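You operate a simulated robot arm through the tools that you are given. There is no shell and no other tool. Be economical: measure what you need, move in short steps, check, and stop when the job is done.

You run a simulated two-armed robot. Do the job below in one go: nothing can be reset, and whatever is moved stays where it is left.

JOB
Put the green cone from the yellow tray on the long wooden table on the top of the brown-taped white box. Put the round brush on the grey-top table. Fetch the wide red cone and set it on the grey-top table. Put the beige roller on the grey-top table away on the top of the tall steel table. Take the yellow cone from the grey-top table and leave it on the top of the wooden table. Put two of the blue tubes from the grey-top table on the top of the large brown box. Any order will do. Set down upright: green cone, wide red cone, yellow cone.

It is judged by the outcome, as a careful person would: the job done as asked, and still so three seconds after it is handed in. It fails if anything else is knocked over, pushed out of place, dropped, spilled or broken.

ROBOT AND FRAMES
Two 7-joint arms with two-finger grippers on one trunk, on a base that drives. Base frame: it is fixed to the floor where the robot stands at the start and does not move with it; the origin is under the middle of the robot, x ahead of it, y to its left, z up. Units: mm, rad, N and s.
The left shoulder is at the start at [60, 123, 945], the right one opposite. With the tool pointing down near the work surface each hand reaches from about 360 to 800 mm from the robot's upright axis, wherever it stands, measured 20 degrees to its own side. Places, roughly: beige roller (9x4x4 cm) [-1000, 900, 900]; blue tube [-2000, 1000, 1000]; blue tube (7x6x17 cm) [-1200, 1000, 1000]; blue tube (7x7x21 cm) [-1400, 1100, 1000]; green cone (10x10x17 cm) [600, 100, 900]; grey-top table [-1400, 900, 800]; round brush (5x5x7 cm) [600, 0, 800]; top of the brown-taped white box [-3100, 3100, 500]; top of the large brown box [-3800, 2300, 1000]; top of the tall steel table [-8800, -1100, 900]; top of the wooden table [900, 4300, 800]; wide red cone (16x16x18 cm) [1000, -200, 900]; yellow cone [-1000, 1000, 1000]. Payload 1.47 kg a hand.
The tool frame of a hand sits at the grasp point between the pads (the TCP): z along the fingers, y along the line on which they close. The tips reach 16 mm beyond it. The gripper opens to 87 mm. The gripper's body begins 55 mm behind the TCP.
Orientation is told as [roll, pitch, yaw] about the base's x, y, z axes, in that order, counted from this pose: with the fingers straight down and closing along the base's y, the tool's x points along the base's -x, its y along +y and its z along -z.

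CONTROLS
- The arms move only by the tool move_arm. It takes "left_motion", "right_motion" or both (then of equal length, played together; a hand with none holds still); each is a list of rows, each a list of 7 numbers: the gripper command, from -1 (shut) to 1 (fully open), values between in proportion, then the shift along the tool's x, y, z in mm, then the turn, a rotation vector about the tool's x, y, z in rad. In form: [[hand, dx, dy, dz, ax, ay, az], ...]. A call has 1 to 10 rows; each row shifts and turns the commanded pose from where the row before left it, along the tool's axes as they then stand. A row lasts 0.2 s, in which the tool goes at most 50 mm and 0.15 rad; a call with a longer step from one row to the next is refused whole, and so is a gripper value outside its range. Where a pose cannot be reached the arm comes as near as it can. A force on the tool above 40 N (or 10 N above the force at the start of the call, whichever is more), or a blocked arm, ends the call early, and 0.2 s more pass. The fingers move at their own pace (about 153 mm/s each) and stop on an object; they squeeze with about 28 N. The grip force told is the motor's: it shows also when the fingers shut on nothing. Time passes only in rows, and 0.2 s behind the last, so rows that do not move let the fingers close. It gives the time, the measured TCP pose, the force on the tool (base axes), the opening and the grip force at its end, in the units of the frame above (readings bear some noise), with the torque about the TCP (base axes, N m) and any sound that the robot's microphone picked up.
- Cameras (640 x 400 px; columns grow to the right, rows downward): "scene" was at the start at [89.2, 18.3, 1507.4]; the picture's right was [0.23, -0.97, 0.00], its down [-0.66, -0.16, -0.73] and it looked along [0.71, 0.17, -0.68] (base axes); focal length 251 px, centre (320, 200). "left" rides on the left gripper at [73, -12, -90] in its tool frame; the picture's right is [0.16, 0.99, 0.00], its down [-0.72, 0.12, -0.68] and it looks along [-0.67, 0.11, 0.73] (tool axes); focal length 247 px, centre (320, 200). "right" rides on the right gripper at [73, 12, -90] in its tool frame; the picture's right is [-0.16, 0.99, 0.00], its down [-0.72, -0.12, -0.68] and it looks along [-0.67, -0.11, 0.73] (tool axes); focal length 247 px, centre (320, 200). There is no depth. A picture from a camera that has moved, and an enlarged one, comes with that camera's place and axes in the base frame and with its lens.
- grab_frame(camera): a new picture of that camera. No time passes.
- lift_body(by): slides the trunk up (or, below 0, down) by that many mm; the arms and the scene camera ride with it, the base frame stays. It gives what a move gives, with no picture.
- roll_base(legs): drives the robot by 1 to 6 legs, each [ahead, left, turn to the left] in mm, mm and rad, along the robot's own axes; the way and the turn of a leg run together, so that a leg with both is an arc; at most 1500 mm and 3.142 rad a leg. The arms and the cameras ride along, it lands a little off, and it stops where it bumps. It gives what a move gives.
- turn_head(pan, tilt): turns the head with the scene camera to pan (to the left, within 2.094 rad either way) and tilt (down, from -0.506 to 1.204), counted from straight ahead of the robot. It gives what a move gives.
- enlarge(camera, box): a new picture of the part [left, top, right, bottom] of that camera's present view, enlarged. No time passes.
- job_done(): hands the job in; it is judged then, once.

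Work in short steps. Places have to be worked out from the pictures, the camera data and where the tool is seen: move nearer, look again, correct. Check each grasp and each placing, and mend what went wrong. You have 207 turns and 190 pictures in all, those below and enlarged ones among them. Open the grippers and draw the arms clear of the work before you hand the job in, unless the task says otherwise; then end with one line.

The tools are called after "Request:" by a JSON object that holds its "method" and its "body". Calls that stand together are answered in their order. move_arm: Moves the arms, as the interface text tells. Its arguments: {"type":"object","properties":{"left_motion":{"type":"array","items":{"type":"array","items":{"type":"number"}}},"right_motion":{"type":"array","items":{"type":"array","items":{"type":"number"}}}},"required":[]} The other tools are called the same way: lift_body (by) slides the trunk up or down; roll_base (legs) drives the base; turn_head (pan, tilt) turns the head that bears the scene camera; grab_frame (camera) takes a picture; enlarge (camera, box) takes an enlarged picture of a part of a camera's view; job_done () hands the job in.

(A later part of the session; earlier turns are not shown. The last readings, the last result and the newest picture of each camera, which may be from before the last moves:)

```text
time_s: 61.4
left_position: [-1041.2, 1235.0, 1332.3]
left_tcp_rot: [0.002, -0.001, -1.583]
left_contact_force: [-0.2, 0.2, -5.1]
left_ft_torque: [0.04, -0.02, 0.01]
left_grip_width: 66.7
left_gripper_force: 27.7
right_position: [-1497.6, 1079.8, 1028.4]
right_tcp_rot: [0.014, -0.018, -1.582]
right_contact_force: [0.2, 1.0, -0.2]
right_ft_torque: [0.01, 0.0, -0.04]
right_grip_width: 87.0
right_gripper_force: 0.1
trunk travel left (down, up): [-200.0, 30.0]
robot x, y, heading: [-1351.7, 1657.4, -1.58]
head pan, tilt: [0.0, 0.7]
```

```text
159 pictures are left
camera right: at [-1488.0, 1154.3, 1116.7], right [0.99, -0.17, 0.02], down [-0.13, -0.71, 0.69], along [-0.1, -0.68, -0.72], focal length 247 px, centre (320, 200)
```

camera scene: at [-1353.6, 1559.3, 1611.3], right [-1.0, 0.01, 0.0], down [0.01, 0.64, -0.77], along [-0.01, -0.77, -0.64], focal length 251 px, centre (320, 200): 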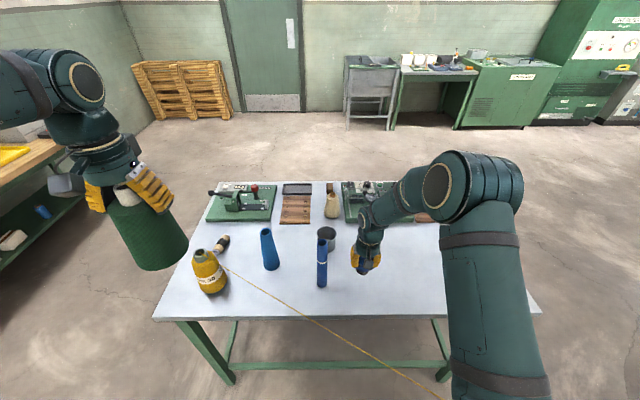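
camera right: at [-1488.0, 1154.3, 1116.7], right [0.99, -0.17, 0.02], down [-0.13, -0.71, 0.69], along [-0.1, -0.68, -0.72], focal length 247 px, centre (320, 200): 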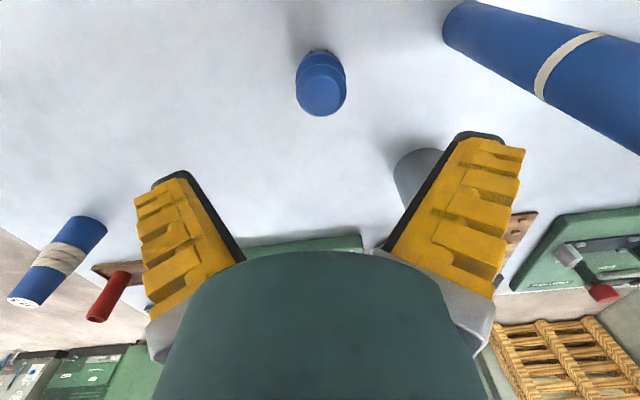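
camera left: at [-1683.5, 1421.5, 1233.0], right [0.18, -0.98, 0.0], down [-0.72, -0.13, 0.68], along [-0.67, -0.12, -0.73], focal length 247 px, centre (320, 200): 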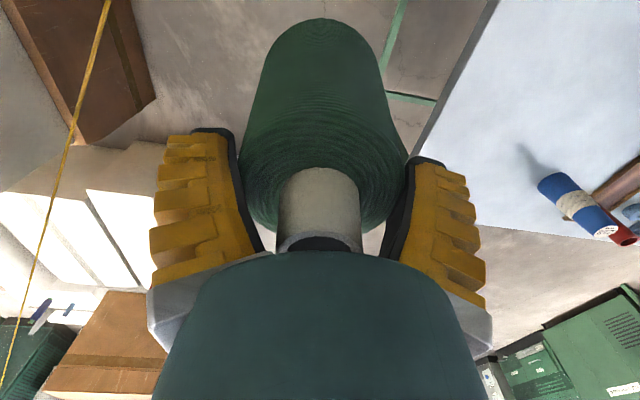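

The brush is standing on the grey table. Next I'll raise the right hand and move above the tall blue tube at about [-1363,1081].

Request:
{"method": "move_arm", "body": {"right_motion": [[1, 0, 0, -40, 0, 0, 0], [1, 0, 0, -45, 0, 0, 0], [1, 0, 45, 0, 0, 0, 0], [1, 0, 45, 0, 0, 0, 0], [1, 0, 44, 0, 0, 0, 0], [1, 0, 0, 0, 0, 0, 0]]}}

Request:
{"method": "grab_frame", "body": {"camera": "right"}}

Request:
{"method": "enlarge", "body": {"camera": "scene", "box": [240, 180, 440, 305]}}

```text
time_s: 62.8
left_position: [-1041.4, 1234.8, 1333.4]
left_tcp_rot: [0.0, -0.001, -1.584]
left_contact_force: [-0.5, 0.0, -4.4]
left_ft_torque: [-0.01, -0.01, 0.01]
left_grip_width: 66.8
left_gripper_force: 28.2
right_position: [-1366.5, 1078.1, 1115.0]
right_tcp_rot: [0.016, -0.015, -1.581]
right_contact_force: [0.1, -0.3, 0.8]
right_ft_torque: [-0.01, 0.04, -0.03]
right_grip_width: 87.1
right_gripper_force: 0.1
trunk travel left (down, up): [-200.0, 30.0]
robot x, y, heading: [-1349.2, 1650.3, -1.58]
head pan, tilt: [0.0, 0.7]
```

```text
158 pictures are left
camera right: at [-1356.6, 1153.3, 1203.1], right [0.99, -0.17, 0.02], down [-0.13, -0.71, 0.69], along [-0.1, -0.68, -0.72], focal length 247 px, centre (320, 200)
```

right: 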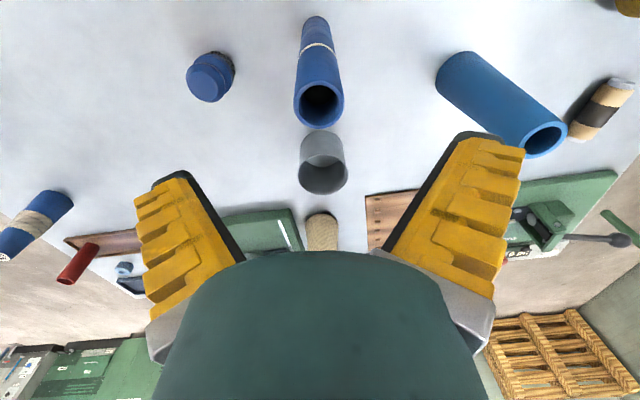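

```text
3.20 times, centred on (340, 242) of scene
camera zoom: at [-1354.7, 1559.2, 1611.3], right [-1.0, 0.01, 0.0], down [0.01, 0.64, -0.76], along [-0.01, -0.76, -0.64], focal length 802 px, centre (256, 64)
```

zoom: 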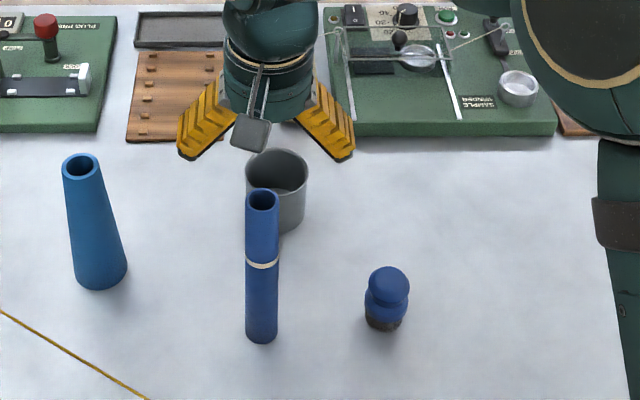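

The tube is about 34 mm across and centred at [-1366,1086]. I'll descend to 1022 and grip.

Request:
{"method": "move_arm", "body": {"right_motion": [[1, 8, 0, 25, 0, 0, 0], [1, 0, 0, 25, 0, 0, 0], [1, 0, 0, 25, 0, 0, 0], [1, 0, 0, 18, 0, 0, 0], [-1, 0, 0, 0, 0, 0, 0], [-1, 0, 0, 0, 0, 0, 0], [-1, 0, 0, 0, 0, 0, 0]]}}

Request:
{"method": "grab_frame", "body": {"camera": "right"}}

```text
time_s: 64.4
left_position: [-1040.6, 1235.8, 1333.7]
left_tcp_rot: [0.002, 0.001, -1.583]
left_contact_force: [0.1, 0.0, -5.5]
left_ft_torque: [0.02, 0.01, 0.01]
left_grip_width: 66.2
left_gripper_force: 28.3
right_position: [-1363.6, 1084.6, 1021.5]
right_tcp_rot: [0.015, -0.02, -1.581]
right_contact_force: [1.0, -0.6, 8.4]
right_ft_torque: [0.06, 0.06, -0.03]
right_grip_width: 23.5
right_gripper_force: 27.8
trunk travel left (down, up): [-200.0, 30.0]
robot x, y, heading: [-1352.3, 1659.2, -1.584]
head pan, tilt: [0.0, 0.7]
```

```text
156 pictures are left
camera right: at [-1354.0, 1159.3, 1111.0], right [0.99, -0.17, 0.02], down [-0.13, -0.71, 0.69], along [-0.1, -0.68, -0.72], focal length 247 px, centre (320, 200)
```

right: 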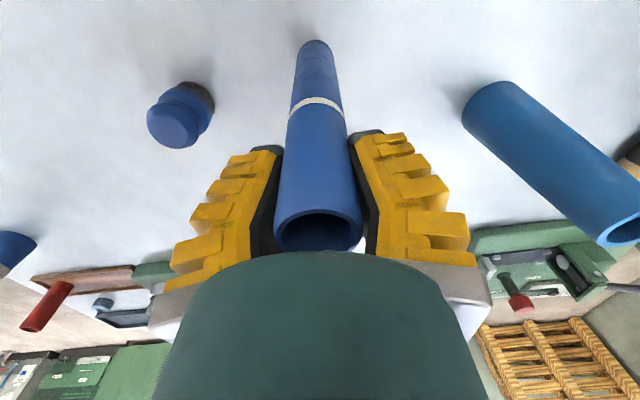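

The tube is gripped, so I'll lift it.

Request:
{"method": "move_arm", "body": {"right_motion": [[-1, 0, 0, -15, 0, 0, 0], [-1, 0, 0, -30, 0, 0, 0], [-1, 0, 0, -45, 0, 0, 0], [-1, 0, 0, -45, 0, 0, 0], [-1, 0, 0, -45, 0, 0, 0], [-1, 0, 0, 0, 0, 0, 0]]}}

Request:
{"method": "grab_frame", "body": {"camera": "right"}}

```text
time_s: 65.8
left_position: [-1039.1, 1233.5, 1332.6]
left_tcp_rot: [0.0, 0.002, -1.583]
left_contact_force: [-0.2, -0.1, -5.4]
left_ft_torque: [0.0, 0.03, -0.04]
left_grip_width: 66.3
left_gripper_force: 27.9
right_position: [-1365.9, 1087.9, 1202.9]
right_tcp_rot: [0.016, -0.017, -1.582]
right_contact_force: [-0.4, 0.1, -0.6]
right_ft_torque: [0.03, -0.03, 0.01]
right_grip_width: 21.4
right_gripper_force: 27.8
trunk travel left (down, up): [-200.0, 30.0]
robot x, y, heading: [-1352.8, 1657.7, -1.585]
head pan, tilt: [0.0, 0.7]
```

```text
155 pictures are left
camera right: at [-1355.8, 1162.2, 1290.5], right [0.99, -0.17, 0.02], down [-0.13, -0.71, 0.69], along [-0.1, -0.68, -0.72], focal length 247 px, centre (320, 200)
```

right: 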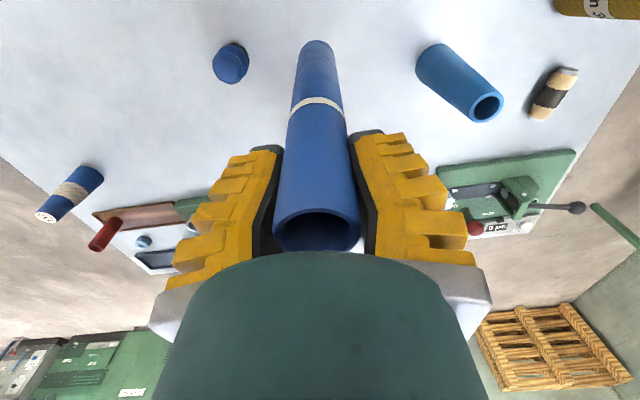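

The tube is held. I'll tuck the right hand, back off, face west, and drive to about [-2600,1500] to look at the white and brown boxes.

Request:
{"method": "move_arm", "body": {"right_motion": [[-1, 45, -15, 0, 0, 0, 0], [-1, 45, -25, 0, 0, 0, 0], [-1, 40, -30, 0, 0, 0, 0], [-1, 0, 0, 0, 0, 0, 0]]}}

Request:
{"method": "roll_base", "body": {"legs": [[-200, 0, 0], [0, 0, -1.557], [600, 250, 0], [650, 100, 0]]}}

Request:
{"method": "turn_head", "body": {"pan": -0.7, "tilt": 0.35}}

Request:
{"method": "grab_frame", "body": {"camera": "scene"}}

```text
refused: row 2 steps farther than a row can; nothing moved
```

```text
time_s: 76.2
left_position: [-2682.6, 1212.8, 1330.6]
left_tcp_rot: [-0.003, 0.004, -3.134]
left_contact_force: [-0.5, -0.4, -6.2]
left_ft_torque: [0.01, -0.01, 0.01]
left_grip_width: 63.5
left_gripper_force: 28.0
right_position: [-2833.3, 1537.8, 1200.4]
right_tcp_rot: [0.014, -0.016, -3.135]
right_contact_force: [-1.5, -1.0, -1.1]
right_ft_torque: [0.02, -0.03, 0.0]
right_grip_width: 21.9
right_gripper_force: 27.8
trunk travel left (down, up): [-200.0, 30.0]
robot x, y, heading: [-2263.2, 1530.2, -3.136]
head pan, tilt: [0.0, 0.7]
stopped in leg 4: the robot was blocked; the commanded pose is now the measured one
```

```text
time_s: 77.3
left_position: [-2677.1, 1214.4, 1332.6]
left_tcp_rot: [-0.001, -0.003, -3.136]
left_contact_force: [-0.4, -0.1, -5.3]
left_ft_torque: [0.01, 0.01, -0.03]
left_grip_width: 63.4
left_gripper_force: 28.5
right_position: [-2829.0, 1539.1, 1203.6]
right_tcp_rot: [0.016, -0.018, -3.135]
right_contact_force: [-0.2, 0.7, 0.0]
right_ft_torque: [0.03, 0.0, -0.03]
right_grip_width: 21.7
right_gripper_force: 28.5
trunk travel left (down, up): [-200.0, 30.0]
robot x, y, heading: [-2261.8, 1534.8, -3.133]
head pan, tilt: [-0.7, 0.351]
```

```text
154 pictures are left
camera scene: at [-2344.1, 1591.9, 1642.7], right [0.64, 0.77, 0.0], down [0.26, -0.22, -0.94], along [-0.72, 0.6, -0.34], focal length 251 px, centre (320, 200)
```

scene: 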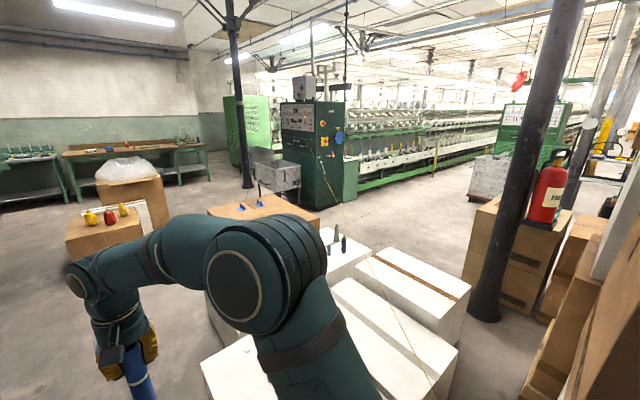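

The base bumped a front white box near x -2560. The brown-taped box top spans about x -3450 to -2750 and y 2800 to 3240. The cone's grip is down to 63 mm, so I'll check the hand now.

Request:
{"method": "grab_frame", "body": {"camera": "left"}}

Request:
{"method": "turn_head", "body": {"pan": 0.2, "tilt": 0.6}}

Request:
{"method": "grab_frame", "body": {"camera": "scene"}}

```text
153 pictures are left
camera left: at [-2604.2, 1227.5, 1422.6], right [0.16, -0.99, 0.0], down [-0.72, -0.12, 0.68], along [-0.67, -0.11, -0.73], focal length 247 px, centre (320, 200)
```

left: 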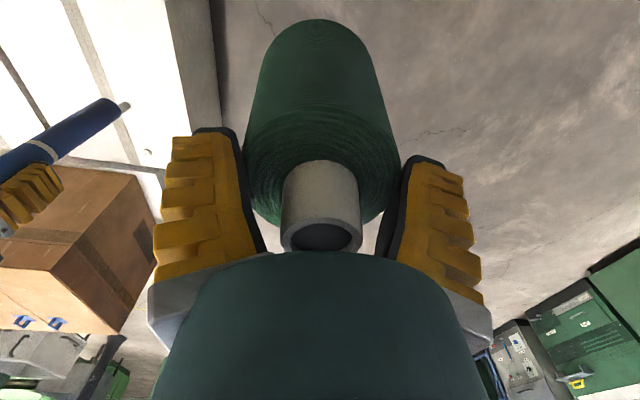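

```text
time_s: 78.5
left_position: [-2678.5, 1215.6, 1332.7]
left_tcp_rot: [-0.003, -0.003, -3.136]
left_contact_force: [-0.2, -0.3, -5.1]
left_ft_torque: [-0.07, 0.01, 0.01]
left_grip_width: 62.9
left_gripper_force: 28.0
right_position: [-2828.6, 1538.1, 1202.7]
right_tcp_rot: [0.015, -0.02, -3.135]
right_contact_force: [-0.4, 0.2, -0.3]
right_ft_torque: [0.0, 0.03, -0.03]
right_grip_width: 22.0
right_gripper_force: 28.0
trunk travel left (down, up): [-200.0, 30.0]
robot x, y, heading: [-2267.7, 1533.0, -3.132]
head pan, tilt: [0.201, 0.6]
```

```text
152 pictures are left
camera scene: at [-2359.6, 1514.1, 1619.9], right [-0.21, 0.98, 0.0], down [0.55, 0.12, -0.82], along [-0.81, -0.17, -0.57], focal length 251 px, centre (320, 200)
```

scene: 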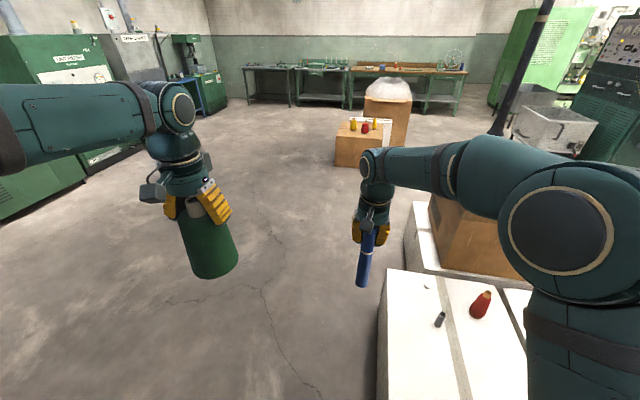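

The cone has slid about 11 mm in the grip, so I'll set it down briefly on the clear front edge of the near white box and regrip lower. I'll drive to face that box from the south.

Request:
{"method": "roll_base", "body": {"legs": [[50, 350, 0], [530, 0, 0], [0, 0, -1.575]]}}

Request:
{"method": "lift_body", "body": {"by": -180}}

Request:
{"method": "turn_head", "body": {"pan": 0.2, "tilt": 0.75}}

Request:
{"method": "grab_frame", "body": {"camera": "scene"}}

Request:
{"method": "grab_frame", "body": {"camera": "left"}}

```text
time_s: 80.5
left_position: [-2695.7, 1071.8, 1331.7]
left_tcp_rot: [-0.001, 0.002, -3.12]
left_contact_force: [-0.7, -0.4, -5.2]
left_ft_torque: [0.01, 0.03, 0.01]
left_grip_width: 22.8
left_gripper_force: 28.1
right_position: [-2853.3, 1392.1, 1203.0]
right_tcp_rot: [0.014, -0.021, -3.118]
right_contact_force: [-0.2, -0.1, -0.2]
right_ft_torque: [0.04, 0.0, -0.01]
right_grip_width: 21.8
right_gripper_force: 28.0
trunk travel left (down, up): [-200.0, 30.0]
robot x, y, heading: [-2285.0, 1395.1, -3.122]
head pan, tilt: [0.201, 0.6]
stopped in leg 1: the robot was blocked; the commanded pose is now the measured one
```

```text
time_s: 82.5
left_position: [-2696.0, 1073.6, 1153.1]
left_tcp_rot: [0.001, -0.001, -3.123]
left_contact_force: [0.5, 0.7, -5.1]
left_ft_torque: [-0.01, -0.03, -0.04]
left_grip_width: 21.8
left_gripper_force: 27.7
right_position: [-2850.1, 1393.9, 1022.4]
right_tcp_rot: [0.015, -0.017, -3.12]
right_contact_force: [-1.0, -0.5, -0.4]
right_ft_torque: [-0.02, 0.01, -0.02]
right_grip_width: 21.6
right_gripper_force: 28.4
trunk travel left (down, up): [-20.0, 210.0]
robot x, y, heading: [-2282.2, 1398.7, -3.126]
head pan, tilt: [0.201, 0.6]
```

```text
time_s: 83.2
left_position: [-2695.5, 1072.3, 1151.9]
left_tcp_rot: [0.0, 0.0, -3.122]
left_contact_force: [-0.1, 0.7, -5.8]
left_ft_torque: [0.03, 0.0, 0.02]
left_grip_width: 21.8
left_gripper_force: 28.3
right_position: [-2851.0, 1393.9, 1022.9]
right_tcp_rot: [0.016, -0.02, -3.118]
right_contact_force: [-0.1, 0.2, 0.0]
right_ft_torque: [-0.01, -0.03, 0.02]
right_grip_width: 21.8
right_gripper_force: 27.8
trunk travel left (down, up): [-20.0, 210.0]
robot x, y, heading: [-2282.3, 1397.2, -3.119]
head pan, tilt: [0.201, 0.75]
```

```text
151 pictures are left
camera scene: at [-2376.7, 1378.1, 1427.0], right [-0.22, 0.98, 0.0], down [0.67, 0.15, -0.73], along [-0.71, -0.16, -0.68], focal length 251 px, centre (320, 200)
```

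scene: 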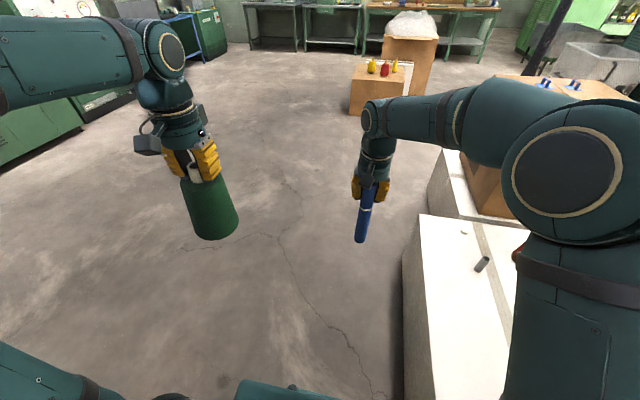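

```text
150 pictures are left
camera left: at [-2623.3, 1086.4, 1242.4], right [0.18, -0.98, 0.0], down [-0.72, -0.13, 0.68], along [-0.67, -0.12, -0.73], focal length 247 px, centre (320, 200)
```

left: 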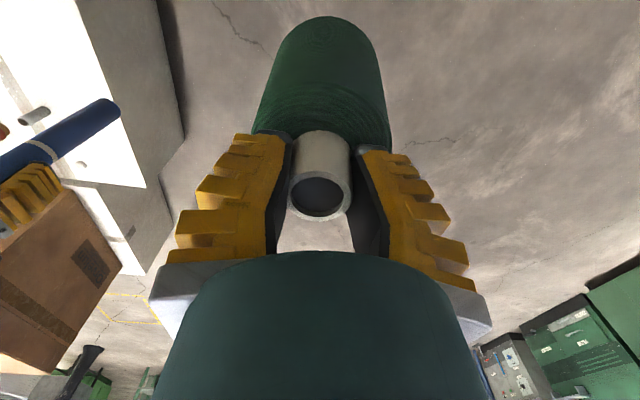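

The body slipped out during the bump and the cone now hangs by its tip. I need to set it down at once, so I'll drive clear of the grey table's corner, turn to face the white box, and place it there.

Request:
{"method": "roll_base", "body": {"legs": [[350, 0, 0], [0, 150, 0], [0, 0, -1.59]]}}

Request:
{"method": "grab_frame", "body": {"camera": "left"}}

Request:
{"method": "grab_frame", "body": {"camera": "scene"}}

```text
time_s: 90.9
left_position: [-2956.5, 1653.7, 1152.2]
left_tcp_rot: [0.001, -0.001, 1.59]
left_contact_force: [-0.1, -0.2, -5.6]
left_ft_torque: [0.02, -0.03, 0.0]
left_grip_width: 19.9
left_gripper_force: 28.5
right_position: [-2635.7, 1808.2, 1023.3]
right_tcp_rot: [0.015, -0.019, 1.592]
right_contact_force: [0.3, 0.1, -0.1]
right_ft_torque: [0.0, 0.01, 0.02]
right_grip_width: 21.7
right_gripper_force: 28.1
trunk travel left (down, up): [-20.0, 210.0]
robot x, y, heading: [-2634.5, 1238.2, 1.588]
head pan, tilt: [0.201, 0.75]
```

```text
149 pictures are left
camera left: at [-2943.9, 1580.5, 1242.4], right [-0.98, -0.18, 0.0], down [-0.13, 0.72, 0.68], along [-0.12, 0.67, -0.73], focal length 247 px, centre (320, 200)
```

left: 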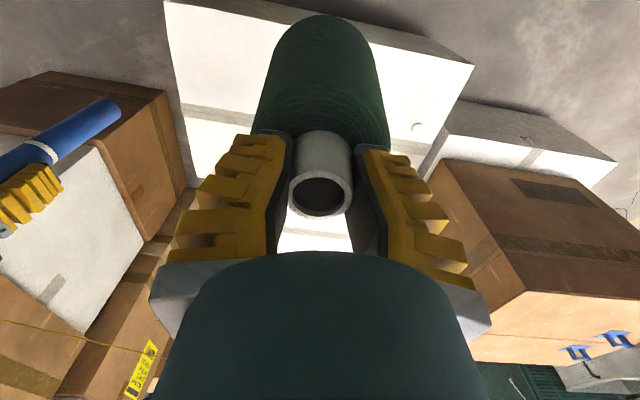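

```text
148 pictures are left
camera scene: at [-2652.8, 1331.0, 1427.0], right [0.98, 0.22, 0.0], down [0.15, -0.67, -0.73], along [-0.16, 0.71, -0.68], focal length 251 px, centre (320, 200)
```

scene: 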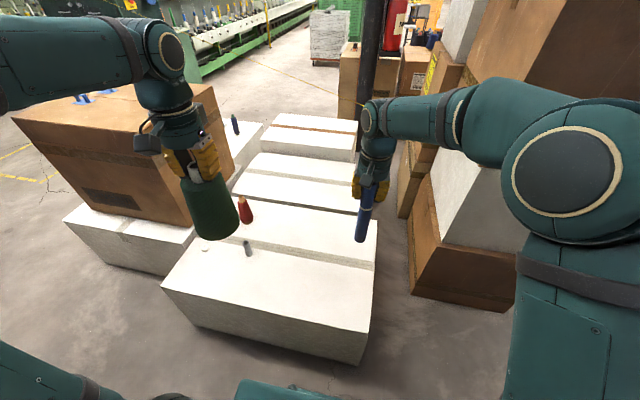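

It's still holding by the tip at 20 mm. I'll lower it smoothly toward the clear white surface at about [-2905,1795].

Request:
{"method": "move_arm", "body": {"left_motion": [[-1, -20, -8, 15, 0, 0, 0], [-1, -30, -12, 25, 0, 0, 0], [-1, -30, -12, 30, 0, 0, 0], [-1, -30, -12, 30, 0, 0, 0], [-1, -30, -8, 30, 0, 0, 0], [-1, 0, 0, 35, 0, 0, 0], [-1, 0, 0, 40, 0, 0, 0], [-1, 0, 0, 40, 0, 0, 0], [-1, 0, 0, 40, 0, 0, 0], [-1, 0, 0, 35, 0, 0, 0]]}}

Request:
{"method": "move_arm", "body": {"left_motion": [[-1, 0, 0, 25, 0, 0, 0], [-1, 0, 0, 30, 0, 0, 0], [-1, 0, 0, 30, 0, 0, 0], [-1, 0, 0, 20, 0, 0, 0], [-1, 0, 0, 0, 0, 0, 0]]}}

Request:
{"method": "grab_frame", "body": {"camera": "scene"}}

Request:
{"method": "grab_frame", "body": {"camera": "left"}}

```text
time_s: 93.1
left_position: [-2906.9, 1795.4, 832.2]
left_tcp_rot: [-0.001, -0.003, 1.59]
left_contact_force: [-1.1, -0.2, -5.4]
left_ft_torque: [0.05, -0.01, 0.0]
left_grip_width: 19.3
left_gripper_force: 28.2
right_position: [-2636.7, 1808.3, 1023.4]
right_tcp_rot: [0.017, -0.019, 1.592]
right_contact_force: [-0.3, 0.1, -0.8]
right_ft_torque: [-0.03, -0.03, -0.02]
right_grip_width: 21.7
right_gripper_force: 28.1
trunk travel left (down, up): [-20.0, 210.0]
robot x, y, heading: [-2636.5, 1242.6, 1.589]
head pan, tilt: [0.201, 0.75]
```

```text
time_s: 94.3
left_position: [-2908.3, 1794.8, 727.4]
left_tcp_rot: [0.0, -0.001, 1.588]
left_contact_force: [0.1, -0.3, -4.4]
left_ft_torque: [0.0, -0.04, 0.03]
left_grip_width: 19.1
left_gripper_force: 28.1
right_position: [-2637.0, 1808.3, 1022.5]
right_tcp_rot: [0.016, -0.019, 1.592]
right_contact_force: [0.3, -0.1, 0.5]
right_ft_torque: [-0.03, 0.01, 0.03]
right_grip_width: 21.8
right_gripper_force: 27.9
trunk travel left (down, up): [-20.0, 210.0]
robot x, y, heading: [-2633.0, 1243.8, 1.587]
head pan, tilt: [0.201, 0.75]
```

```text
147 pictures are left
camera scene: at [-2652.9, 1330.9, 1427.0], right [0.98, 0.22, 0.0], down [0.15, -0.67, -0.73], along [-0.16, 0.71, -0.68], focal length 251 px, centre (320, 200)
```

scene: 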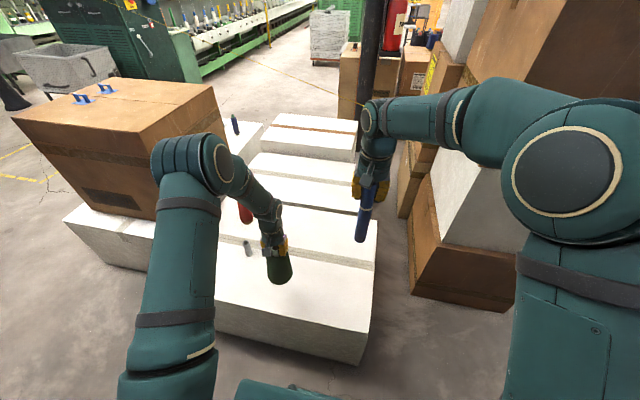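

```text
146 pictures are left
camera left: at [-2894.9, 1722.5, 816.8], right [-0.98, -0.18, 0.0], down [-0.13, 0.72, 0.68], along [-0.12, 0.67, -0.73], focal length 247 px, centre (320, 200)
```

left: 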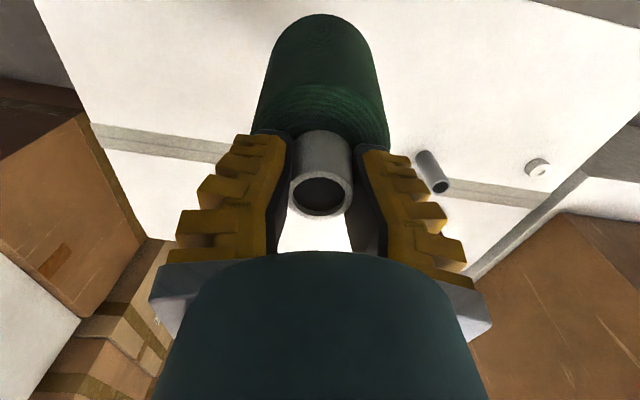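

It's over clear surface, so I'll keep lowering until contact.

Request:
{"method": "move_arm", "body": {"left_motion": [[-1, 0, 0, 15, 0, 0, 0], [-1, 0, 0, 12, 0, 0, 0], [-1, 0, 0, 8, 0, 0, 0], [-1, 0, 0, 5, 0, 0, 0], [-1, 0, 0, 5, 0, 0, 0], [-1, 0, 0, 0, 0, 0, 0]]}}

Request:
{"method": "grab_frame", "body": {"camera": "scene"}}

```text
time_s: 95.7
left_position: [-2908.0, 1793.8, 681.6]
left_tcp_rot: [0.0, 0.001, 1.591]
left_contact_force: [0.0, 0.7, -6.2]
left_ft_torque: [-0.01, 0.02, 0.01]
left_grip_width: 18.6
left_gripper_force: 28.5
right_position: [-2636.2, 1808.2, 1021.7]
right_tcp_rot: [0.015, -0.018, 1.592]
right_contact_force: [0.3, 0.0, -1.0]
right_ft_torque: [0.0, 0.0, -0.01]
right_grip_width: 21.8
right_gripper_force: 28.5
trunk travel left (down, up): [-20.0, 210.0]
robot x, y, heading: [-2632.6, 1244.9, 1.583]
head pan, tilt: [0.201, 0.75]
```

```text
145 pictures are left
camera scene: at [-2652.9, 1331.0, 1427.0], right [0.98, 0.22, 0.0], down [0.15, -0.67, -0.73], along [-0.16, 0.71, -0.68], focal length 251 px, centre (320, 200)
```

scene: 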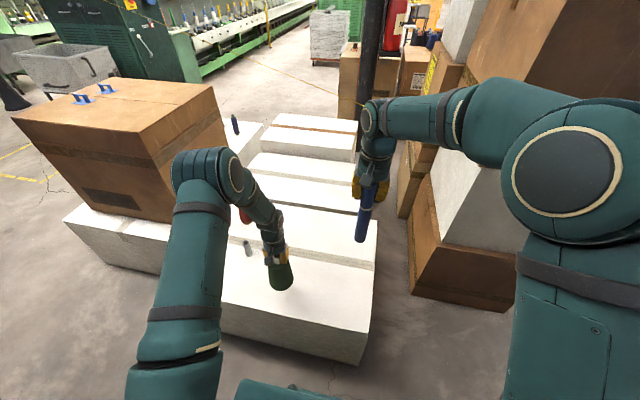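

Request:
{"method": "move_arm", "body": {"left_motion": [[-1, 0, 0, 8, 0, 0, 0], [-1, 0, 0, 6, 0, 0, 0], [-1, 0, 0, 5, 0, 0, 0], [-1, 0, 0, 5, 0, 0, 0], [-1, 0, 0, 0, 0, 0, 0]]}}

Request:
{"method": "enlarge", "body": {"camera": "scene", "box": [200, 180, 380, 320]}}

```text
time_s: 96.9
left_position: [-2906.9, 1793.6, 658.5]
left_tcp_rot: [-0.001, 0.0, 1.59]
left_contact_force: [0.3, 0.2, -5.8]
left_ft_torque: [0.0, -0.01, 0.02]
left_grip_width: 18.8
left_gripper_force: 28.2
right_position: [-2636.1, 1809.0, 1022.4]
right_tcp_rot: [0.017, -0.017, 1.591]
right_contact_force: [-0.1, -0.1, -0.8]
right_ft_torque: [-0.03, 0.01, 0.0]
right_grip_width: 21.9
right_gripper_force: 28.0
trunk travel left (down, up): [-20.0, 210.0]
robot x, y, heading: [-2634.8, 1239.8, 1.589]
head pan, tilt: [0.201, 0.75]
```

```text
2.86 times, centred on (290, 250) of scene
camera zoom: at [-2652.9, 1331.0, 1427.0], right [0.98, 0.22, 0.0], down [0.15, -0.67, -0.73], along [-0.16, 0.71, -0.68], focal length 716 px, centre (406, 57)
```

zoom: 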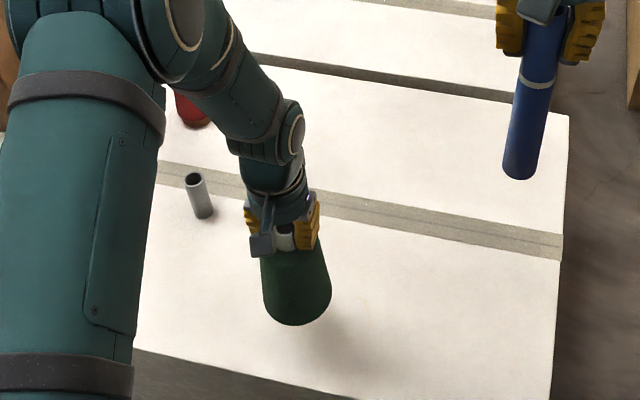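

The shadow shows it's still a few cm up.

Request:
{"method": "move_arm", "body": {"left_motion": [[-1, 0, 0, 8, 0, 0, 0], [-1, 0, 0, 8, 0, 0, 0], [-1, 0, 0, 6, 0, 0, 0], [-1, 0, 0, 5, 0, 0, 0], [-1, 0, 0, 4, 0, 0, 0], [-1, 0, 0, 4, 0, 0, 0], [-1, 0, 0, 0, 0, 0, 0]]}}

Request:
{"method": "enlarge", "body": {"camera": "scene", "box": [200, 180, 380, 320]}}

```text
time_s: 98.5
left_position: [-2907.1, 1794.1, 624.0]
left_tcp_rot: [0.002, 0.002, 1.591]
left_contact_force: [0.0, -0.1, -5.7]
left_ft_torque: [0.01, 0.01, 0.0]
left_grip_width: 18.7
left_gripper_force: 28.1
right_position: [-2635.1, 1808.6, 1023.5]
right_tcp_rot: [0.017, -0.019, 1.593]
right_contact_force: [0.8, 0.0, -0.1]
right_ft_torque: [0.01, -0.02, 0.01]
right_grip_width: 21.9
right_gripper_force: 27.7
trunk travel left (down, up): [-20.0, 210.0]
robot x, y, heading: [-2633.3, 1241.6, 1.585]
head pan, tilt: [0.201, 0.75]
```

```text
2.86 times, centred on (290, 250) of scene
camera zoom: at [-2652.9, 1331.0, 1427.0], right [0.98, 0.22, 0.0], down [0.15, -0.67, -0.73], along [-0.16, 0.71, -0.68], focal length 716 px, centre (406, 57)
```

zoom: 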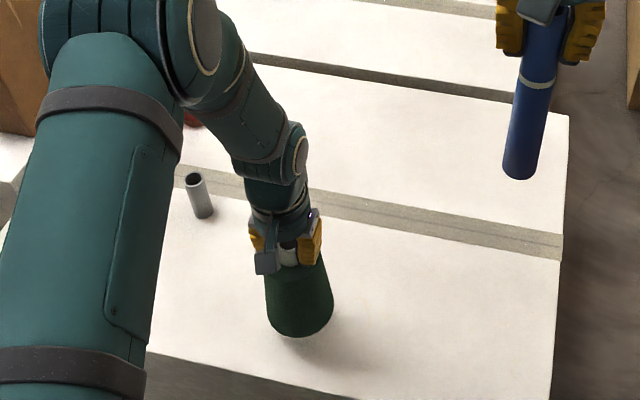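

Request:
{"method": "move_arm", "body": {"left_motion": [[-1, 0, 0, 5, 0, 0, 0], [-1, 0, 0, 5, 0, 0, 0], [-1, 0, 0, 4, 0, 0, 0], [-1, 0, 0, 3, 0, 0, 0], [-1, 0, 0, 3, 0, 0, 0], [-1, 0, 0, 0, 0, 0, 0]]}}

Request:
{"method": "enlarge", "body": {"camera": "scene", "box": [200, 180, 380, 320]}}

```text
time_s: 99.9
left_position: [-2906.7, 1796.1, 603.4]
left_tcp_rot: [0.0, -0.001, 1.589]
left_contact_force: [0.0, -0.2, -5.5]
left_ft_torque: [-0.01, -0.06, 0.0]
left_grip_width: 18.5
left_gripper_force: 27.9
right_position: [-2635.5, 1808.5, 1022.8]
right_tcp_rot: [0.014, -0.02, 1.592]
right_contact_force: [-1.0, 0.9, -0.8]
right_ft_torque: [0.03, 0.0, 0.01]
right_grip_width: 22.0
right_gripper_force: 28.1
trunk travel left (down, up): [-20.0, 210.0]
robot x, y, heading: [-2634.5, 1242.9, 1.587]
head pan, tilt: [0.201, 0.75]
```

```text
2.86 times, centred on (290, 250) of scene
camera zoom: at [-2652.9, 1331.0, 1427.0], right [0.98, 0.22, 0.0], down [0.15, -0.67, -0.73], along [-0.16, 0.71, -0.68], focal length 716 px, centre (406, 57)
```

zoom: 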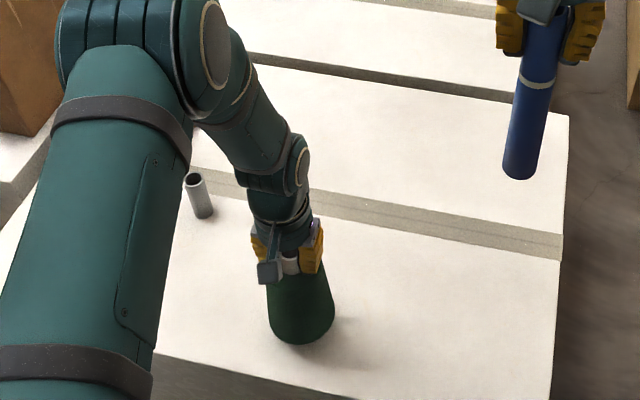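

Request:
{"method": "move_arm", "body": {"left_motion": [[-1, 0, 0, 4, 0, 0, 0], [-1, 0, 0, 3, 0, 0, 0], [-1, 0, 0, 3, 0, 0, 0], [-1, 0, 0, 3, 0, 0, 0], [-1, 0, 0, 3, 0, 0, 0], [-1, 0, 0, 3, 0, 0, 0], [-1, 0, 0, 0, 0, 0, 0]]}}

```text
time_s: 101.5
left_position: [-2908.9, 1794.7, 583.8]
left_tcp_rot: [0.0, -0.001, 1.589]
left_contact_force: [0.4, -0.2, -5.1]
left_ft_torque: [-0.01, 0.0, 0.0]
left_grip_width: 18.8
left_gripper_force: 28.0
right_position: [-2635.7, 1810.3, 1023.4]
right_tcp_rot: [0.017, -0.019, 1.59]
right_contact_force: [0.9, -0.2, -1.2]
right_ft_torque: [0.01, 0.02, 0.01]
right_grip_width: 21.8
right_gripper_force: 28.0
trunk travel left (down, up): [-20.0, 210.0]
robot x, y, heading: [-2632.5, 1244.7, 1.592]
head pan, tilt: [0.201, 0.75]
```

Request:
{"method": "move_arm", "body": {"left_motion": [[-1, 0, 0, 3, 0, 0, 0], [-1, 0, 0, 3, 0, 0, 0], [-1, 0, 0, 3, 0, 0, 0], [-1, 0, 0, 3, 0, 0, 0], [-1, 0, 0, 0, 0, 0, 0]]}}

Request:
{"method": "enlarge", "body": {"camera": "scene", "box": [200, 180, 380, 320]}}

Request:
{"method": "grab_frame", "body": {"camera": "left"}}

```text
time_s: 102.7
left_position: [-2907.2, 1796.3, 576.1]
left_tcp_rot: [0.0, -0.005, 1.591]
left_contact_force: [0.4, -7.9, 26.0]
left_ft_torque: [-0.55, -0.07, 0.0]
left_grip_width: 30.8
left_gripper_force: 28.2
right_position: [-2634.6, 1805.7, 1022.9]
right_tcp_rot: [0.019, -0.021, 1.594]
right_contact_force: [0.1, 0.2, 0.3]
right_ft_torque: [-0.01, -0.03, -0.03]
right_grip_width: 21.8
right_gripper_force: 28.0
trunk travel left (down, up): [-20.0, 210.0]
robot x, y, heading: [-2633.4, 1242.3, 1.594]
head pan, tilt: [0.201, 0.75]
stopped in row 5 (left hand): the force on the tool passed its limit at 40 N (the readings are from after the stop); the commanded pose is now the measured one
```

```text
2.86 times, centred on (290, 250) of scene
camera zoom: at [-2651.8, 1328.1, 1427.2], right [0.98, 0.22, 0.0], down [0.15, -0.66, -0.73], along [-0.16, 0.71, -0.68], focal length 716 px, centre (406, 57)
```

zoom: 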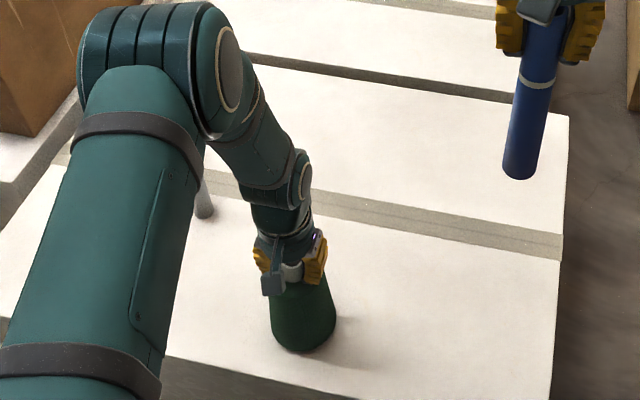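

```text
140 pictures are left
camera left: at [-2894.6, 1722.0, 665.6], right [-0.98, -0.18, 0.0], down [-0.13, 0.72, 0.68], along [-0.12, 0.67, -0.73], focal length 247 px, centre (320, 200)
```

left: 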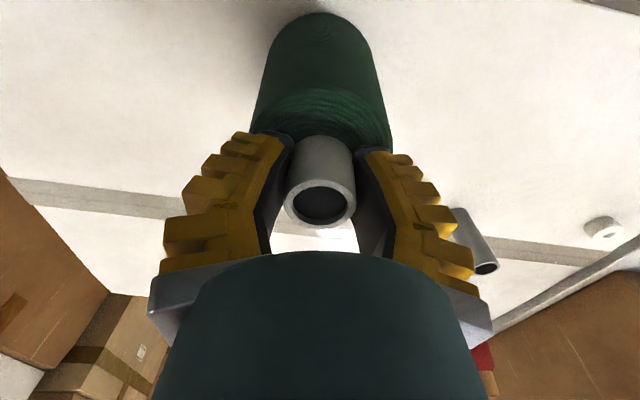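

It's resting on the box, whose top is at about 415. I'll release, go 38 mm lower around the body and regrip.

Request:
{"method": "move_arm", "body": {"left_motion": [[-1, 0, 0, -2, 0, 0, 0], [1, 0, 0, 0, 0, 0, 0], [1, 0, 0, -8, 0, 0, 0], [1, 0, 0, 0, 0, 0, 0]]}}

Request:
{"method": "grab_frame", "body": {"camera": "left"}}

```text
time_s: 103.7
left_position: [-2908.1, 1795.4, 584.0]
left_tcp_rot: [0.0, -0.002, 1.59]
left_contact_force: [0.5, -0.6, 0.0]
left_ft_torque: [0.01, -0.01, 0.0]
left_grip_width: 87.0
left_gripper_force: 0.0
right_position: [-2635.4, 1808.9, 1022.5]
right_tcp_rot: [0.016, -0.019, 1.594]
right_contact_force: [-0.1, -0.1, -0.2]
right_ft_torque: [-0.01, 0.02, 0.0]
right_grip_width: 21.5
right_gripper_force: 27.9
trunk travel left (down, up): [-20.0, 210.0]
robot x, y, heading: [-2633.8, 1244.1, 1.589]
head pan, tilt: [0.201, 0.75]
```

```text
139 pictures are left
camera left: at [-2894.8, 1722.5, 673.0], right [-0.98, -0.18, 0.0], down [-0.13, 0.72, 0.68], along [-0.12, 0.67, -0.73], focal length 247 px, centre (320, 200)
```

left: 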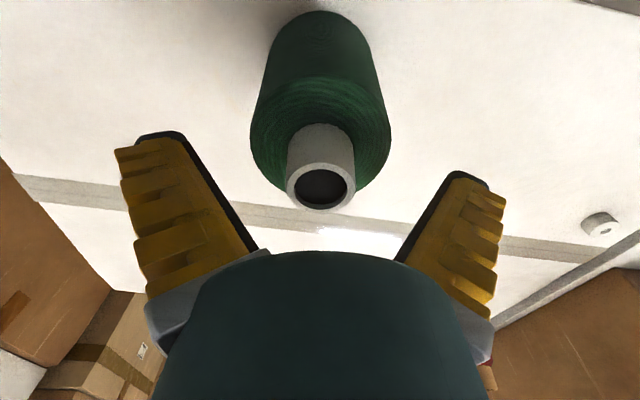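

The rim sits at z≈584 and is centred. I'll descend 49 mm around the body and grip.

Request:
{"method": "move_arm", "body": {"left_motion": [[1, 0, 0, 15, 0, 0, 0], [1, 0, 0, 15, 0, 0, 0], [1, 0, 0, 11, 0, 0, 0], [1, 0, 0, 8, 0, 0, 0], [-1, 0, 0, 0, 0, 0, 0], [-1, 0, 0, 0, 0, 0, 0]]}}

Request:
{"method": "grab_frame", "body": {"camera": "left"}}

```text
time_s: 105.1
left_position: [-2907.6, 1795.9, 534.0]
left_tcp_rot: [0.001, -0.004, 1.591]
left_contact_force: [1.9, 1.3, 1.1]
left_ft_torque: [0.32, -0.17, -0.03]
left_grip_width: 82.9
left_gripper_force: 27.9
right_position: [-2636.5, 1807.4, 1022.5]
right_tcp_rot: [0.014, -0.02, 1.591]
right_contact_force: [0.9, -0.3, -0.3]
right_ft_torque: [-0.04, 0.0, 0.0]
right_grip_width: 21.7
right_gripper_force: 28.4
trunk travel left (down, up): [-20.0, 210.0]
robot x, y, heading: [-2632.3, 1242.2, 1.582]
head pan, tilt: [0.201, 0.75]
```

```text
138 pictures are left
camera left: at [-2894.9, 1723.5, 624.6], right [-0.98, -0.18, 0.0], down [-0.13, 0.72, 0.68], along [-0.12, 0.67, -0.73], focal length 247 px, centre (320, 200)
```

left: 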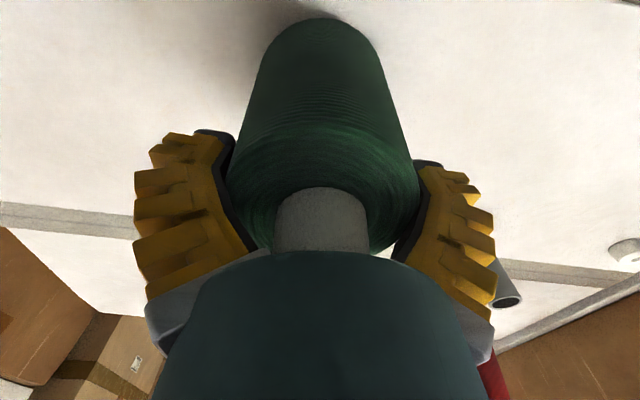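

It's gripped at 83 mm, now below the rounded shoulder. I'll lift gently.

Request:
{"method": "move_arm", "body": {"left_motion": [[-1, 0, 0, -8, 0, 0, 0], [-1, 0, 0, -20, 0, 0, 0], [-1, 0, 0, -30, 0, 0, 0], [-1, 0, 0, -40, 0, 0, 0], [-1, 0, 0, -40, 0, 0, 0], [-1, 0, 0, -40, 0, 0, 0], [-1, 10, 0, -40, 0, 0, 0], [-1, 20, 10, -40, 0, 0, 0], [-1, 20, 10, -40, 0, 0, 0], [-1, 20, 10, -40, 0, 0, 0]]}}

Request:
{"method": "move_arm", "body": {"left_motion": [[-1, 20, 10, -40, 0, 0, 0], [-1, 20, 10, -40, 0, 0, 0], [-1, 10, 10, -40, 0, 0, 0], [-1, 0, 0, -40, 0, 0, 0], [-1, 0, 0, -30, 0, 0, 0], [-1, 0, 0, 0, 0, 0, 0]], "right_motion": [[-1, 40, -10, 0, 0, 0, 0], [-1, 40, -15, 0, 0, 0, 0], [-1, 40, -15, 0, 0, 0, 0], [-1, 0, 0, 0, 0, 0, 0], [-1, 0, 0, 0, 0, 0, 0], [-1, 0, 0, 0, 0, 0, 0]]}}

Request:
{"method": "turn_head", "body": {"pan": 1.5, "tilt": 0.3}}

Request:
{"method": "grab_frame", "body": {"camera": "scene"}}

Request:
{"method": "grab_frame", "body": {"camera": "left"}}

```text
time_s: 107.3
left_position: [-2936.4, 1722.2, 873.8]
left_tcp_rot: [0.0, -0.003, 1.589]
left_contact_force: [-0.1, 0.5, -4.8]
left_ft_torque: [0.05, 0.0, -0.02]
left_grip_width: 78.7
left_gripper_force: 28.4
right_position: [-2636.7, 1806.3, 1023.1]
right_tcp_rot: [0.015, -0.021, 1.591]
right_contact_force: [-0.4, -1.6, -0.1]
right_ft_torque: [0.03, -0.02, 0.0]
right_grip_width: 21.8
right_gripper_force: 28.4
trunk travel left (down, up): [-20.0, 210.0]
robot x, y, heading: [-2632.3, 1240.2, 1.587]
head pan, tilt: [0.201, 0.75]
```

```text
time_s: 108.7
left_position: [-2965.1, 1673.1, 1060.9]
left_tcp_rot: [0.0, -0.003, 1.59]
left_contact_force: [0.1, -0.3, -5.9]
left_ft_torque: [0.0, -0.01, -0.01]
left_grip_width: 78.3
left_gripper_force: 28.2
right_position: [-2593.9, 1690.3, 1020.5]
right_tcp_rot: [0.015, -0.018, 1.59]
right_contact_force: [-0.3, -0.3, -0.7]
right_ft_torque: [0.05, 0.01, 0.01]
right_grip_width: 21.8
right_gripper_force: 28.1
trunk travel left (down, up): [-20.0, 210.0]
robot x, y, heading: [-2634.2, 1240.6, 1.588]
head pan, tilt: [0.201, 0.75]
```

```text
time_s: 110.1
left_position: [-2964.9, 1672.7, 1061.7]
left_tcp_rot: [0.001, -0.004, 1.592]
left_contact_force: [0.1, 0.4, -5.3]
left_ft_torque: [0.01, 0.02, -0.03]
left_grip_width: 78.0
left_gripper_force: 28.7
right_position: [-2592.5, 1689.9, 1019.3]
right_tcp_rot: [0.017, -0.019, 1.591]
right_contact_force: [-1.0, -0.9, -1.2]
right_ft_torque: [-0.03, 0.0, 0.02]
right_grip_width: 21.6
right_gripper_force: 27.7
trunk travel left (down, up): [-20.0, 210.0]
robot x, y, heading: [-2633.2, 1239.5, 1.589]
head pan, tilt: [1.499, 0.3]
```

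```text
137 pictures are left
camera scene: at [-2728.2, 1255.1, 1467.3], right [0.05, 1.0, 0.0], down [0.3, -0.02, -0.96], along [-0.95, 0.05, -0.3], focal length 251 px, centre (320, 200)
```

scene: 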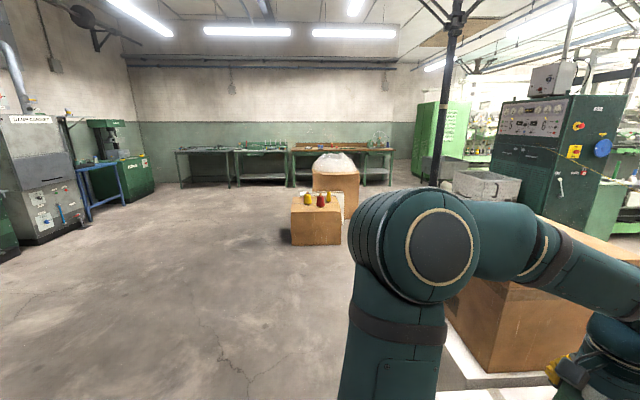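

```text
136 pictures are left
camera left: at [-2951.9, 1600.6, 1151.3], right [-0.98, -0.18, 0.0], down [-0.13, 0.72, 0.68], along [-0.12, 0.67, -0.73], focal length 247 px, centre (320, 200)
```

left: 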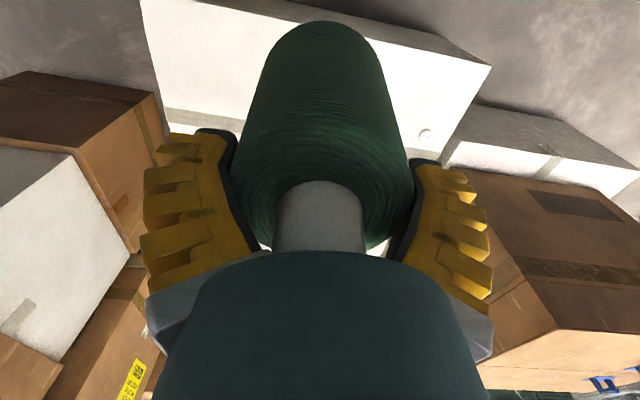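

The grip looks solid at 78 mm. I'll drive the route west, north, turn, then east to the north side of the brown-taped box, starting with the west and north legs.

Request:
{"method": "roll_base", "body": {"legs": [[0, 1050, 0], [0, 1000, 0], [1260, 0, 0], [1260, 0, 0], [0, 0, -3.14]]}}

Request:
{"method": "turn_head", "body": {"pan": 1.2, "tilt": 0.5}}

Request:
{"method": "grab_frame", "body": {"camera": "scene"}}

Request:
{"method": "grab_frame", "body": {"camera": "left"}}

```text
time_s: 147.5
left_position: [-4361.9, 3287.5, 1061.9]
left_tcp_rot: [0.0, -0.002, -1.563]
left_contact_force: [-0.3, 0.4, -4.8]
left_ft_torque: [0.0, 0.02, 0.0]
left_grip_width: 74.7
left_gripper_force: 27.3
right_position: [-4734.2, 3275.3, 1021.2]
right_tcp_rot: [0.017, -0.018, -1.56]
right_contact_force: [-0.1, 0.6, -0.7]
right_ft_torque: [0.01, 0.02, 0.01]
right_grip_width: 21.7
right_gripper_force: 27.9
trunk travel left (down, up): [-20.0, 210.0]
robot x, y, heading: [-4688.3, 3723.4, -1.561]
head pan, tilt: [1.499, 0.3]
```

```text
time_s: 148.3
left_position: [-4363.7, 3288.3, 1060.1]
left_tcp_rot: [0.001, -0.002, -1.562]
left_contact_force: [-0.3, -0.4, -5.8]
left_ft_torque: [0.01, 0.01, -0.02]
left_grip_width: 74.7
left_gripper_force: 28.1
right_position: [-4735.3, 3274.5, 1019.4]
right_tcp_rot: [0.018, -0.019, -1.56]
right_contact_force: [0.1, 0.4, -0.6]
right_ft_torque: [0.0, 0.04, 0.02]
right_grip_width: 22.0
right_gripper_force: 28.2
trunk travel left (down, up): [-20.0, 210.0]
robot x, y, heading: [-4685.8, 3722.1, -1.563]
head pan, tilt: [1.201, 0.499]
```

```text
135 pictures are left
camera scene: at [-4606.1, 3679.8, 1449.0], right [-0.35, -0.94, 0.0], down [-0.45, 0.17, -0.88], along [0.82, -0.31, -0.48], focal length 251 px, centre (320, 200)
```

scene: 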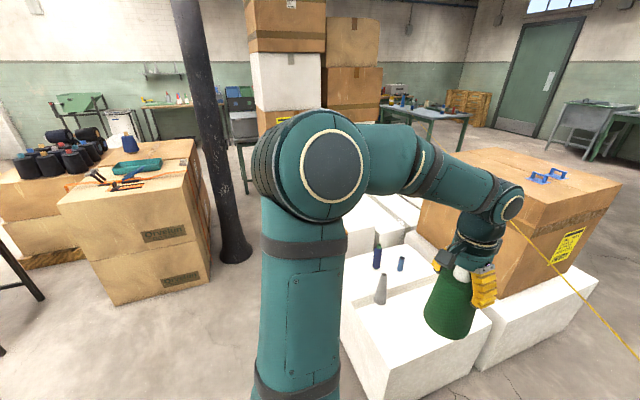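

```text
134 pictures are left
camera left: at [-4375.3, 3360.3, 1151.3], right [0.99, 0.17, 0.0], down [0.12, -0.72, 0.68], along [0.11, -0.67, -0.73], focal length 247 px, centre (320, 200)
```

left: 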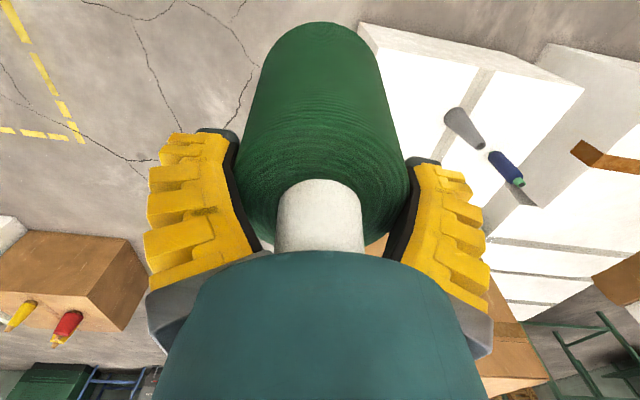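

The grip reads 74.7 mm, so I'll keep going. I'll strafe east to x≈-3450; the brown boxes at y>4000 and the pole stay clear.

Request:
{"method": "roll_base", "body": {"legs": [[0, 1230, 0]]}}

Request:
{"method": "turn_head", "body": {"pan": 0.2, "tilt": 0.8}}

Request:
{"method": "grab_frame", "body": {"camera": "scene"}}

```text
time_s: 159.3
left_position: [-3140.8, 3291.5, 1061.9]
left_tcp_rot: [0.0, -0.003, -1.566]
left_contact_force: [0.4, -0.1, -5.2]
left_ft_torque: [0.01, -0.02, 0.0]
left_grip_width: 74.7
left_gripper_force: 28.3
right_position: [-3512.3, 3281.7, 1020.4]
right_tcp_rot: [0.016, -0.019, -1.565]
right_contact_force: [-0.5, -0.5, -0.9]
right_ft_torque: [-0.02, -0.03, -0.01]
right_grip_width: 22.1
right_gripper_force: 28.3
trunk travel left (down, up): [-20.0, 210.0]
robot x, y, heading: [-3465.9, 3730.7, -1.571]
head pan, tilt: [1.201, 0.499]
```

```text
time_s: 160.6
left_position: [-3140.1, 3291.2, 1060.9]
left_tcp_rot: [0.0, -0.002, -1.567]
left_contact_force: [0.1, -0.1, -4.6]
left_ft_torque: [0.01, 0.01, -0.02]
left_grip_width: 74.2
left_gripper_force: 27.9
right_position: [-3513.4, 3281.0, 1020.1]
right_tcp_rot: [0.016, -0.019, -1.564]
right_contact_force: [0.2, 0.4, -1.1]
right_ft_torque: [-0.04, 0.02, 0.0]
right_grip_width: 21.9
right_gripper_force: 28.0
trunk travel left (down, up): [-20.0, 210.0]
robot x, y, heading: [-3461.3, 3730.4, -1.567]
head pan, tilt: [0.201, 0.799]
```

```text
133 pictures are left
camera scene: at [-3450.0, 3638.9, 1423.0], right [-0.98, -0.2, 0.0], down [-0.14, 0.7, -0.7], along [0.14, -0.68, -0.72], focal length 251 px, centre (320, 200)
```

scene: 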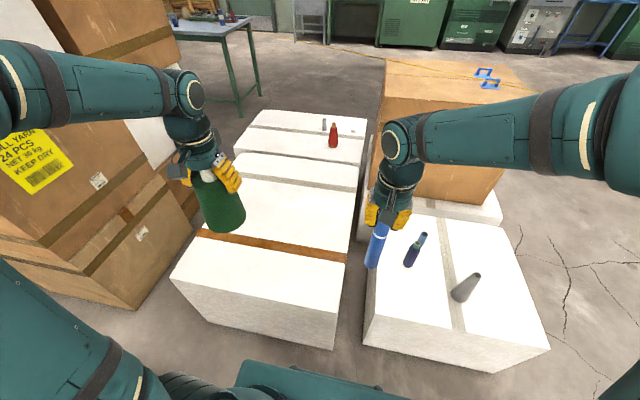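

I'm in position; the taped box's near half is free. I'll lower the cone toward [-3150,3170].

Request:
{"method": "move_arm", "body": {"left_motion": [[-1, -20, 0, 10, 0, 0, 0], [-1, -30, 0, 25, 0, 0, 0], [-1, -30, 0, 30, 0, 0, 0], [-1, -25, 0, 35, 0, 0, 0], [-1, -18, 0, 40, 0, 0, 0], [-1, 0, 0, 45, 0, 0, 0], [-1, 0, 0, 45, 0, 0, 0], [-1, 0, 0, 45, 0, 0, 0], [-1, 0, 0, 45, 0, 0, 0], [-1, 0, 0, 40, 0, 0, 0]]}}

Request:
{"method": "enlarge", "body": {"camera": "scene", "box": [140, 160, 380, 340]}}

```text
time_s: 162.8
left_position: [-3140.1, 3166.7, 701.3]
left_tcp_rot: [0.001, -0.004, -1.568]
left_contact_force: [0.5, -0.2, -4.9]
left_ft_torque: [-0.01, 0.03, -0.02]
left_grip_width: 74.4
left_gripper_force: 28.0
right_position: [-3511.4, 3281.2, 1019.2]
right_tcp_rot: [0.016, -0.019, -1.565]
right_contact_force: [-0.6, -0.7, 0.0]
right_ft_torque: [-0.01, -0.02, -0.02]
right_grip_width: 22.1
right_gripper_force: 28.0
trunk travel left (down, up): [-20.0, 210.0]
robot x, y, heading: [-3464.1, 3730.8, -1.568]
head pan, tilt: [0.201, 0.799]
```

```text
2.22 times, centred on (260, 250) of scene
camera zoom: at [-3449.8, 3638.3, 1422.9], right [-0.98, -0.2, 0.0], down [-0.14, 0.7, -0.7], along [0.14, -0.68, -0.72], focal length 557 px, centre (453, 89)
```

zoom: 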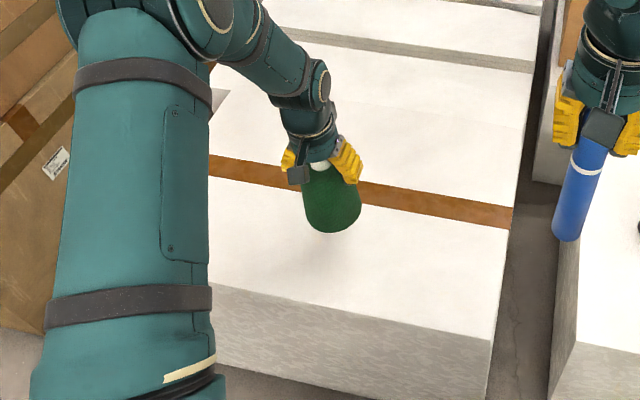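

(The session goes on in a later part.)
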